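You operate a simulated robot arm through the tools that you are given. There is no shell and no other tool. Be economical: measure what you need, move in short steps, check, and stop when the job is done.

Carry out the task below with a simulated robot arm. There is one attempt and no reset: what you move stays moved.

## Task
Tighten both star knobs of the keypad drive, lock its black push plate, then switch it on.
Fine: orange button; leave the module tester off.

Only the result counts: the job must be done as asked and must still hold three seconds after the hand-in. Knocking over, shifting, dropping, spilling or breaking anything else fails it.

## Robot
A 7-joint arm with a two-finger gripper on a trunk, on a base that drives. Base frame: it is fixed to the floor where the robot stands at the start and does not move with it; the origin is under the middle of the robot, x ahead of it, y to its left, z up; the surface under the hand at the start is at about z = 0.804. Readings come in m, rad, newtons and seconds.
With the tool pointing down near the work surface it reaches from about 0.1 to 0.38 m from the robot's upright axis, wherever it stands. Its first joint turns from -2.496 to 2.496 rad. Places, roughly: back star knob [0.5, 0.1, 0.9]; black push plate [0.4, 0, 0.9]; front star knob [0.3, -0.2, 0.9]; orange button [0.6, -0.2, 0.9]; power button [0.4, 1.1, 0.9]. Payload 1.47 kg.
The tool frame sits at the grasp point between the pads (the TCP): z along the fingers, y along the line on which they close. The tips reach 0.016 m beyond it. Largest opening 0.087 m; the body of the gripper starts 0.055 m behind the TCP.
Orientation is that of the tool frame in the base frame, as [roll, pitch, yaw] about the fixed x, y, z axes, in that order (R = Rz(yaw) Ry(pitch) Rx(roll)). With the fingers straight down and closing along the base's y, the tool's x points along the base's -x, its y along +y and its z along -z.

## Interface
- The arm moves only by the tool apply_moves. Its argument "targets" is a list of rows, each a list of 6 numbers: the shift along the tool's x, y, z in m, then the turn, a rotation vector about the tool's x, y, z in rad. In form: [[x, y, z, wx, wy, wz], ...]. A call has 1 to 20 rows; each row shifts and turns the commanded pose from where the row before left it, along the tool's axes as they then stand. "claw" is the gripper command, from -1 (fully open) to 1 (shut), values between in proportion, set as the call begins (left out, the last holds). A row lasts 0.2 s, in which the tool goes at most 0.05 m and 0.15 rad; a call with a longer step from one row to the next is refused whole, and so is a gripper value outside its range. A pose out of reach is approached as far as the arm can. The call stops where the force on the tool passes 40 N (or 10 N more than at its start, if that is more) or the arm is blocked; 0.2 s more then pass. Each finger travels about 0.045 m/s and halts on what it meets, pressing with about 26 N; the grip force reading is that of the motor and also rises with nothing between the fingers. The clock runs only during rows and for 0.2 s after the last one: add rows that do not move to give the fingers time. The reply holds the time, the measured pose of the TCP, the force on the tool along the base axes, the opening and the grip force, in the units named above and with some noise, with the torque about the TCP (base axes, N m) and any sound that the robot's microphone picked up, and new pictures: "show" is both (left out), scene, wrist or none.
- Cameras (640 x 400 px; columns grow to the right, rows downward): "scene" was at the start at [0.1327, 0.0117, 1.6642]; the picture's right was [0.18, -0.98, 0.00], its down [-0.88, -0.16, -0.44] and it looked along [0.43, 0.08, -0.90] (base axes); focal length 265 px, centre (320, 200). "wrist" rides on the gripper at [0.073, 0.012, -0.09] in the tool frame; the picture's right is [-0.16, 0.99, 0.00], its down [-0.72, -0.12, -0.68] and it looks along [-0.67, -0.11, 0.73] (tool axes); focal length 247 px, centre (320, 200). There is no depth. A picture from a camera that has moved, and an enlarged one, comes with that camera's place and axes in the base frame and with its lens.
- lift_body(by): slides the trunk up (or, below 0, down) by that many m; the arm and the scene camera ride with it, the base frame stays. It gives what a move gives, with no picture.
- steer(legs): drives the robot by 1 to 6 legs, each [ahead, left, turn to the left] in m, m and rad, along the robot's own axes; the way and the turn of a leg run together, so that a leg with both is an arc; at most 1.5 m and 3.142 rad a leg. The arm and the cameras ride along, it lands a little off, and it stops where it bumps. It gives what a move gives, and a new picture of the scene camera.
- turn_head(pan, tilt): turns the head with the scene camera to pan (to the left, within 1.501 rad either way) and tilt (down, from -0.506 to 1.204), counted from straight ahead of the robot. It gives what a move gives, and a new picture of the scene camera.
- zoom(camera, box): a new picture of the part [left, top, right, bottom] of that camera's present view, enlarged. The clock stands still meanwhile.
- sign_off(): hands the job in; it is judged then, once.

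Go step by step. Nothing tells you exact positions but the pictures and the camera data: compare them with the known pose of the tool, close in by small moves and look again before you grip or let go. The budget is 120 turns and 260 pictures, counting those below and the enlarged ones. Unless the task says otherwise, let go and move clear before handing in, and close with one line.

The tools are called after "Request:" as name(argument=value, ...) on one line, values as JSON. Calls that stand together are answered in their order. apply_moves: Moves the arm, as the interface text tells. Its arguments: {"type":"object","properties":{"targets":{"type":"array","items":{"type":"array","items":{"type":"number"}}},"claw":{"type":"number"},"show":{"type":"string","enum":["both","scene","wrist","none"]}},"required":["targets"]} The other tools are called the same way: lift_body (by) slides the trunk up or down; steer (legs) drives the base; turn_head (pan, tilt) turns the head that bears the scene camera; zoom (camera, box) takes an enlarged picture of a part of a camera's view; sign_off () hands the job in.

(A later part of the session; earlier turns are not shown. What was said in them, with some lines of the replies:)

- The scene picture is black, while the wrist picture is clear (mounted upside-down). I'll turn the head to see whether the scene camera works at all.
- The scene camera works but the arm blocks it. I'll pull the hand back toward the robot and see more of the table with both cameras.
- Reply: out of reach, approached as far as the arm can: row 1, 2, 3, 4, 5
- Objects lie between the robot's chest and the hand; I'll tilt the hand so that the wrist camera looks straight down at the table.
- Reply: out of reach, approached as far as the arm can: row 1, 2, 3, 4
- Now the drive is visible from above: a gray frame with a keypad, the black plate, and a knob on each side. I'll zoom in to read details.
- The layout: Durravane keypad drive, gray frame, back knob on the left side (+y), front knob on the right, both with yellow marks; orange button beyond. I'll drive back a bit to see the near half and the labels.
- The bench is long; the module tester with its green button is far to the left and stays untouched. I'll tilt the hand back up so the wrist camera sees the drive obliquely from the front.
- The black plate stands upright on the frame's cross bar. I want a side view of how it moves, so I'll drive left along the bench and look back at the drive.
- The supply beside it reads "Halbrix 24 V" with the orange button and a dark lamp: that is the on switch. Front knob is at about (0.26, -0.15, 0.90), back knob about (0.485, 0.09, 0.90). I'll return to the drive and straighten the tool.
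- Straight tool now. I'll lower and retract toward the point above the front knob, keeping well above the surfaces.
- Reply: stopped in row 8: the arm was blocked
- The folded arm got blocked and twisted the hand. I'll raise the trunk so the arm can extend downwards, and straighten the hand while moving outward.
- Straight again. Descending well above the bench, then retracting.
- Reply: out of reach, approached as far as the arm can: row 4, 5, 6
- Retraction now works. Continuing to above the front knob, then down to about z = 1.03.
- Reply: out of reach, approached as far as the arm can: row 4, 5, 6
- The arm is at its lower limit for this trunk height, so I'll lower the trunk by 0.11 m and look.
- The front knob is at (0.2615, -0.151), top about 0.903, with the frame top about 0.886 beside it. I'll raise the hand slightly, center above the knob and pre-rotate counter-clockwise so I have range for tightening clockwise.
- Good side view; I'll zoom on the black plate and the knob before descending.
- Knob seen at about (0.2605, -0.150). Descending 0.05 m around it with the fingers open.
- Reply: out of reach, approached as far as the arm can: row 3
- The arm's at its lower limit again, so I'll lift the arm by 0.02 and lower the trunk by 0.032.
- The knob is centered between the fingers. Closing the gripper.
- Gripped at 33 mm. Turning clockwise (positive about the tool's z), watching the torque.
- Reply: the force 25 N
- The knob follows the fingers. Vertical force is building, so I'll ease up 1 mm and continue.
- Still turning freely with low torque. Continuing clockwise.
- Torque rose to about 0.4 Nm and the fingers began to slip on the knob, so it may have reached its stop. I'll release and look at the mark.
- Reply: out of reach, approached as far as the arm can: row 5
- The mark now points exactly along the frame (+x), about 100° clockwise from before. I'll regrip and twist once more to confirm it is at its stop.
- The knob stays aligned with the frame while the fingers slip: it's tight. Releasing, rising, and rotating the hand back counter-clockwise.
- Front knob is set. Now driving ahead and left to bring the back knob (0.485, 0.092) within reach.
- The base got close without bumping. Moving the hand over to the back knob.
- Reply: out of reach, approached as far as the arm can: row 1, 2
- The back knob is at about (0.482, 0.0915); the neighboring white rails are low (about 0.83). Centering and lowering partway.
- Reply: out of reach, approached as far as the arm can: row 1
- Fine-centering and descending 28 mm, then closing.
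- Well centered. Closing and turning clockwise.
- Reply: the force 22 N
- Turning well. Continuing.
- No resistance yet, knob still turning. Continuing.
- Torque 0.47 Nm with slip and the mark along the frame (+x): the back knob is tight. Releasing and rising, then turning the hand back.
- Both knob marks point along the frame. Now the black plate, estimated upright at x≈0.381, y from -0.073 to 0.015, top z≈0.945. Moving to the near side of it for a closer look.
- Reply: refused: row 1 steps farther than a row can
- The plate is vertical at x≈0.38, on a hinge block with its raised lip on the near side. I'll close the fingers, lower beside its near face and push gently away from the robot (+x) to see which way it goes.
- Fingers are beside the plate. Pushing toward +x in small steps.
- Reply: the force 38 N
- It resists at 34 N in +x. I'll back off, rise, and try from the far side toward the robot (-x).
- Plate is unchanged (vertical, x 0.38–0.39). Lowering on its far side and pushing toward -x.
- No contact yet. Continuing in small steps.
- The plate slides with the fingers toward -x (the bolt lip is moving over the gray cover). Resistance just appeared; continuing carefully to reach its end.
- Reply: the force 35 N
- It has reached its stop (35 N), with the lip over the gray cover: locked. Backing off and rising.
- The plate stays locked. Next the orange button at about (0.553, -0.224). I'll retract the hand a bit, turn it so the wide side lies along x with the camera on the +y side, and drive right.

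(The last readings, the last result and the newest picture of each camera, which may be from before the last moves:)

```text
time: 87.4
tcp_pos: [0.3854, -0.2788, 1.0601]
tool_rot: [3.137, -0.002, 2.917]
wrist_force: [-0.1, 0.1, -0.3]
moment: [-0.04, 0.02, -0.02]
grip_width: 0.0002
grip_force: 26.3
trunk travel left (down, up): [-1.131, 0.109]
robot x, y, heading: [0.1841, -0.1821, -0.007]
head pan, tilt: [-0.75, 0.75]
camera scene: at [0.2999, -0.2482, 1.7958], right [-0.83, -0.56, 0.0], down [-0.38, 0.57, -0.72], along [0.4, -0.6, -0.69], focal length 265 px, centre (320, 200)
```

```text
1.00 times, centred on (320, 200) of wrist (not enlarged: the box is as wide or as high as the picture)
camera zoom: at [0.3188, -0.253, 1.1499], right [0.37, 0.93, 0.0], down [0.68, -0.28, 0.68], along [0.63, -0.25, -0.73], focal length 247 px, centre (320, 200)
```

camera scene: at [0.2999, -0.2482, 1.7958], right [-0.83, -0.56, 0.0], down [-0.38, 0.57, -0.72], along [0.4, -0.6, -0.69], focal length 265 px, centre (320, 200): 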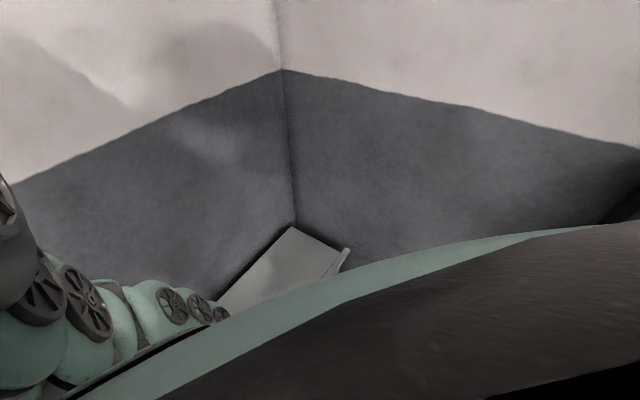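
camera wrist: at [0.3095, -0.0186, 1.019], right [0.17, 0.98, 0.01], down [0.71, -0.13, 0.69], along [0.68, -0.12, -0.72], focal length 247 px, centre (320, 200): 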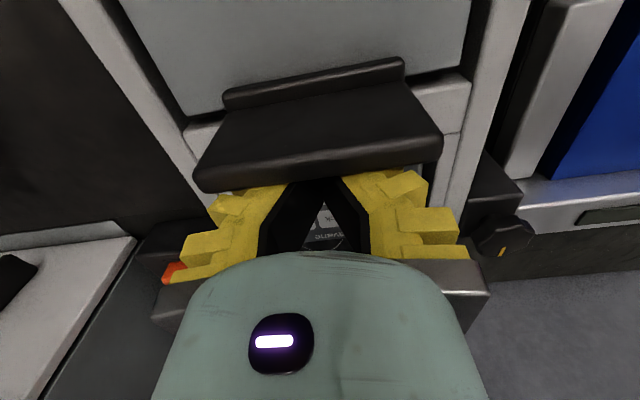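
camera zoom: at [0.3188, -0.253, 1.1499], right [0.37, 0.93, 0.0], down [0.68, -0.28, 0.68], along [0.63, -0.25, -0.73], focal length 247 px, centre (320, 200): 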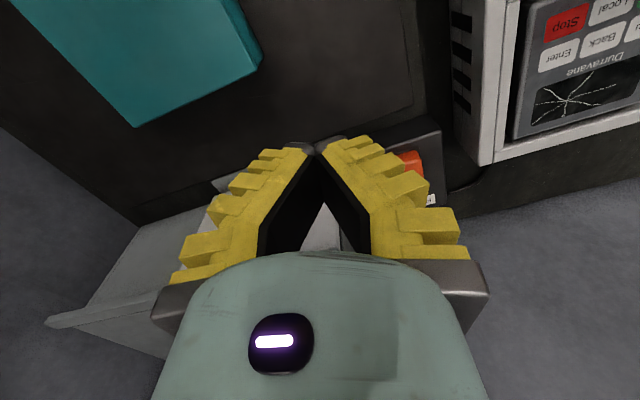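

Rotating the hand, then moving over the button at the current height.

Request:
apply_moves(targets=[[0, 0, 0, 0, 0, 0.135], [0, 0, 0, 0, 0, 0.135], [0, 0, 0, 0, 0, 0.135], [0, 0, 0, 0, 0, 0.135], [0, 0, 0, 0, 0, 0.135], [0, 0, 0, 0, 0, 0.135], [0, 0, 0, 0, 0, 0.135], [0, 0, 0, 0, 0, 0.135], [0, 0, 0, 0, 0, 0.135], [0, 0, 0, 0, 0, 0.132], [0.03, 0, 0, 0, 0, 0], [0.025, 0, 0, 0, 0, 0], [0, 0.04, 0, 0, 0, 0], [0, 0.04, 0, 0, 0, 0]], show="wrist")

```text
time: 90.4
tcp_pos: [0.4649, -0.225, 1.0607]
tool_rot: [3.141, -0.002, 1.573]
wrist_force: [-0.2, 0.7, 0.2]
moment: [-0.01, -0.07, 0.02]
grip_width: 0.0001
grip_force: 26.3
trunk travel left (down, up): [-1.131, 0.109]
robot x, y, heading: [0.1833, -0.1793, -0.002]
head pan, tilt: [-0.75, 0.75]
camera wrist: at [0.4787, -0.1535, 1.1505], right [0.99, -0.16, 0.0], down [-0.11, -0.73, 0.68], along [-0.11, -0.67, -0.74], focal length 247 px, centre (320, 200)
```

wrist: 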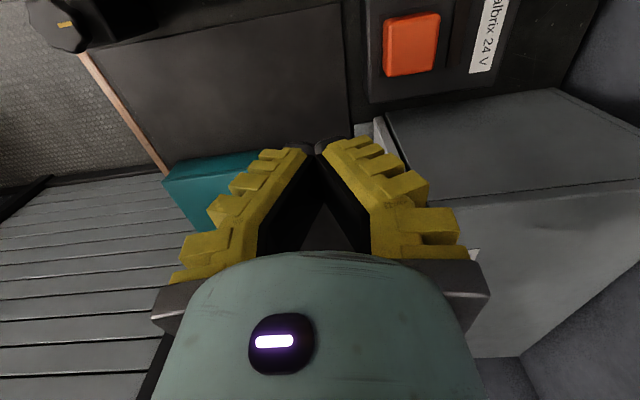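

Button top is about (0.554, -0.220, 0.868). Moving above it and lowering partway with the trunk.

Request:
apply_moves(targets=[[0.005, 0.045, 0, 0, 0, 0], [0, 0.044, 0, 0, 0, 0], [0, 0, 0, 0, 0, 0]], show="wrist")

Request:
lift_body(by=-0.1)

Request:
zoom(camera="wrist", box=[0, 0, 640, 400])

```text
time: 91.2
tcp_pos: [0.5548, -0.2195, 1.0598]
tool_rot: [3.14, -0.004, 1.572]
wrist_force: [-0.5, 0.4, 0.3]
moment: [0.02, 0.02, 0.0]
grip_width: 0.0
grip_force: 26.2
trunk travel left (down, up): [-1.131, 0.109]
robot x, y, heading: [0.1888, -0.1771, -0.005]
head pan, tilt: [-0.75, 0.75]
camera wrist: at [0.5674, -0.1473, 1.1498], right [0.99, -0.16, 0.0], down [-0.12, -0.73, 0.68], along [-0.11, -0.67, -0.74], focal length 247 px, centre (320, 200)
```

wrist: 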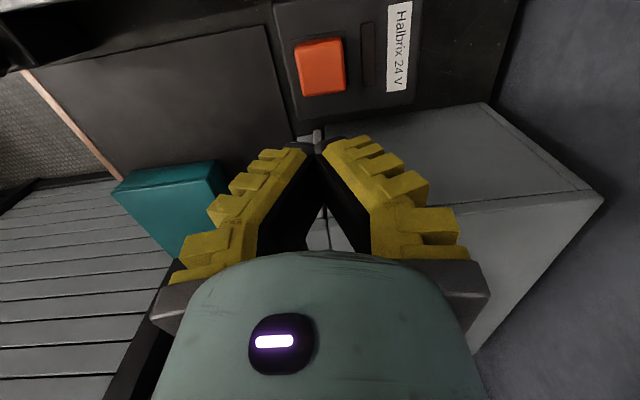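

```text
time: 92.5
tcp_pos: [0.5545, -0.2185, 0.9597]
tool_rot: [3.14, -0.004, 1.572]
wrist_force: [0.0, -0.5, 0.0]
moment: [0.01, 0.0, 0.02]
grip_width: 0.0001
grip_force: 25.6
trunk travel left (down, up): [-1.031, 0.209]
robot x, y, heading: [0.1802, -0.182, -0.005]
head pan, tilt: [-0.75, 0.75]
```

```text
1.00 times, centred on (320, 200) of wrist (not enlarged: the box is as wide or as high as the picture)
camera zoom: at [0.5672, -0.1475, 1.0499], right [0.99, -0.16, 0.0], down [-0.12, -0.73, 0.68], along [-0.11, -0.67, -0.74], focal length 247 px, centre (320, 200)
```

zoom: 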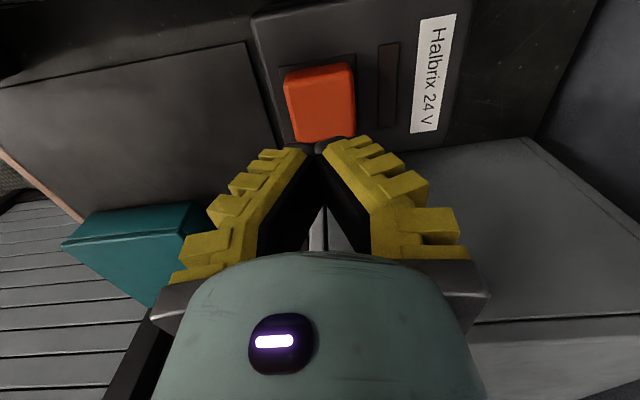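

Aligned with the button. Lowering 0.06 m more, then pressing with small arm steps.

Request:
lift_body(by=-0.06)

Request:
zoom(camera="wrist", box=[0, 0, 640, 400])

```text
time: 93.5
tcp_pos: [0.5539, -0.2191, 0.8995]
tool_rot: [3.141, -0.003, 1.572]
wrist_force: [-0.1, -0.3, 0.0]
moment: [-0.01, 0.04, 0.04]
grip_width: 0.0001
grip_force: 25.7
trunk travel left (down, up): [-0.971, 0.269]
robot x, y, heading: [0.1816, -0.1817, -0.005]
head pan, tilt: [-0.75, 0.75]
```

```text
1.00 times, centred on (320, 200) of wrist (not enlarged: the box is as wide or as high as the picture)
camera zoom: at [0.5673, -0.1476, 0.9899], right [0.99, -0.16, 0.0], down [-0.12, -0.73, 0.68], along [-0.11, -0.67, -0.74], focal length 247 px, centre (320, 200)
```

zoom: 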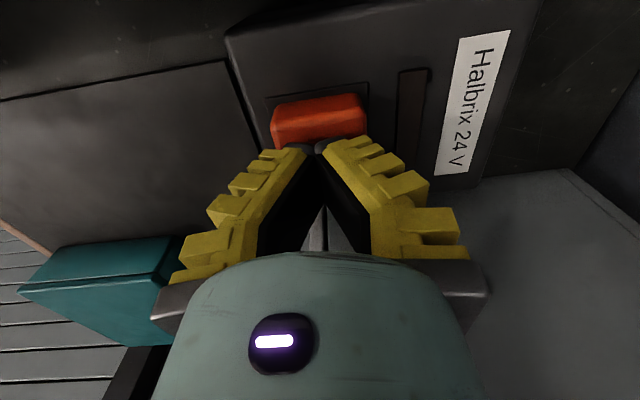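

Pressing down slowly.

Request:
apply_moves(targets=[[0, 0, 0.005, 0, 0, 0], [0, 0, 0.005, 0, 0, 0], [0, 0, 0.003, 0, 0, 0], [0, 0, 0.003, 0, 0, 0]], show="wrist")

```text
time: 94.5
tcp_pos: [0.5542, -0.2195, 0.8835]
tool_rot: [3.139, -0.004, 1.573]
wrist_force: [-0.3, 0.8, 4.7]
moment: [0.0, 0.0, -0.07]
grip_width: 0.0063
grip_force: 28.3
trunk travel left (down, up): [-0.971, 0.269]
robot x, y, heading: [0.1846, -0.183, -0.005]
head pan, tilt: [-0.75, 0.75]
heard: click
camera wrist: at [0.5675, -0.1478, 0.9737], right [0.99, -0.16, 0.0], down [-0.12, -0.73, 0.68], along [-0.11, -0.67, -0.74], focal length 247 px, centre (320, 200)
```

wrist: 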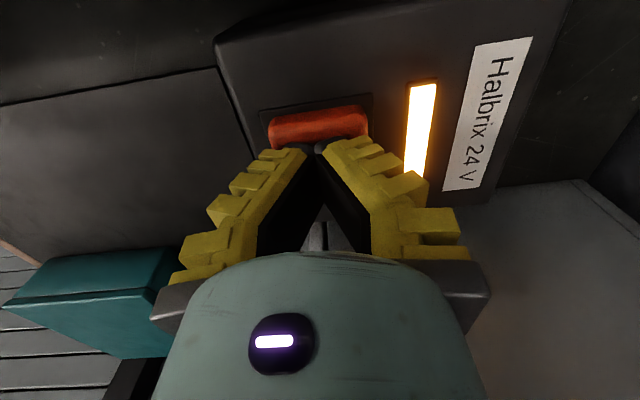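

A click, and the supply lamp is lit. I'll rise clear and check that the lamp stays on and everything holds.

Request:
apply_moves(targets=[[0, 0, -0.01, 0, 0, 0], [0, 0, -0.02, 0, 0, 0]], show="none")

Request:
lift_body(by=0.22)

Request:
steer(legs=[[-0.25, 0.12, 0]])

Request:
zoom(camera="wrist", box=[0, 0, 640, 400])

```text
time: 95.2
tcp_pos: [0.552, -0.2185, 0.9156]
tool_rot: [-3.141, -0.006, 1.575]
wrist_force: [0.0, 0.0, -0.4]
moment: [0.02, 0.0, 0.03]
grip_width: 0.0
grip_force: 28.1
trunk travel left (down, up): [-0.971, 0.269]
robot x, y, heading: [0.183, -0.1806, -0.009]
head pan, tilt: [-0.75, 0.75]
```

```text
time: 97.5
tcp_pos: [0.5522, -0.2183, 1.1332]
tool_rot: [3.142, -0.002, 1.572]
wrist_force: [0.1, 0.5, -0.5]
moment: [0.05, 0.0, -0.01]
grip_width: 0.0
grip_force: 28.7
trunk travel left (down, up): [-1.191, 0.049]
robot x, y, heading: [0.1831, -0.1786, -0.007]
head pan, tilt: [-0.75, 0.75]
```

```text
time: 99.4
tcp_pos: [0.3012, -0.0977, 1.1354]
tool_rot: [3.14, -0.002, 1.569]
wrist_force: [0.0, -0.8, -0.2]
moment: [0.02, 0.01, 0.0]
grip_width: 0.0
grip_force: 27.8
trunk travel left (down, up): [-1.191, 0.049]
robot x, y, heading: [-0.0698, -0.0588, -0.014]
head pan, tilt: [-0.75, 0.75]
camera scene: at [0.0475, -0.1268, 1.856], right [-0.83, -0.55, 0.0], down [-0.38, 0.57, -0.72], along [0.4, -0.6, -0.69], focal length 265 px, centre (320, 200)
```

scene: 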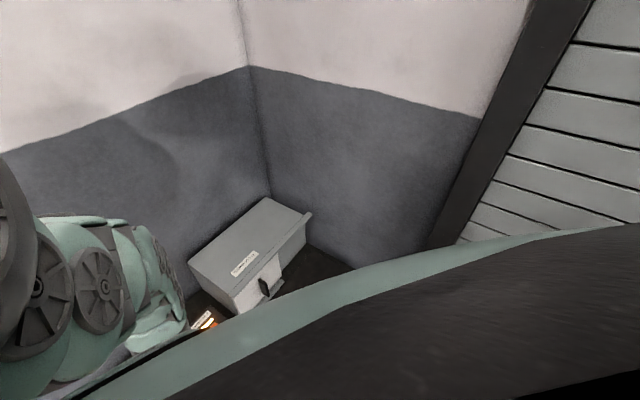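

```text
1.00 times, centred on (320, 200) of wrist (not enlarged: the box is as wide or as high as the picture)
camera zoom: at [0.315, -0.0262, 1.2243], right [0.99, -0.16, 0.0], down [-0.12, -0.73, 0.68], along [-0.11, -0.67, -0.74], focal length 247 px, centre (320, 200)
```

zoom: 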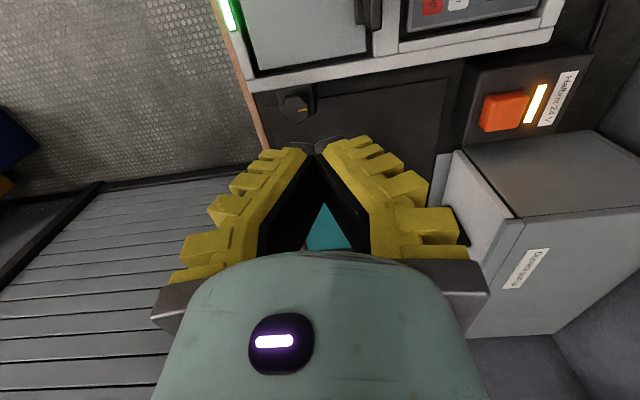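

The 24 V lamp is lit, the drive's own indicator now glows green, both knob marks are aligned, and the plate is locked. The hand is clear and holds nothing, so I'm handing in.

Request:
sign_off()

```text
The job is handed in.
```

I finished the job and handed it in. Both star knobs are tight against their stops and the black push plate is slid to its end and locked. The drive is switched on with the orange button: its indicator glows green, and I left the module tester alone.
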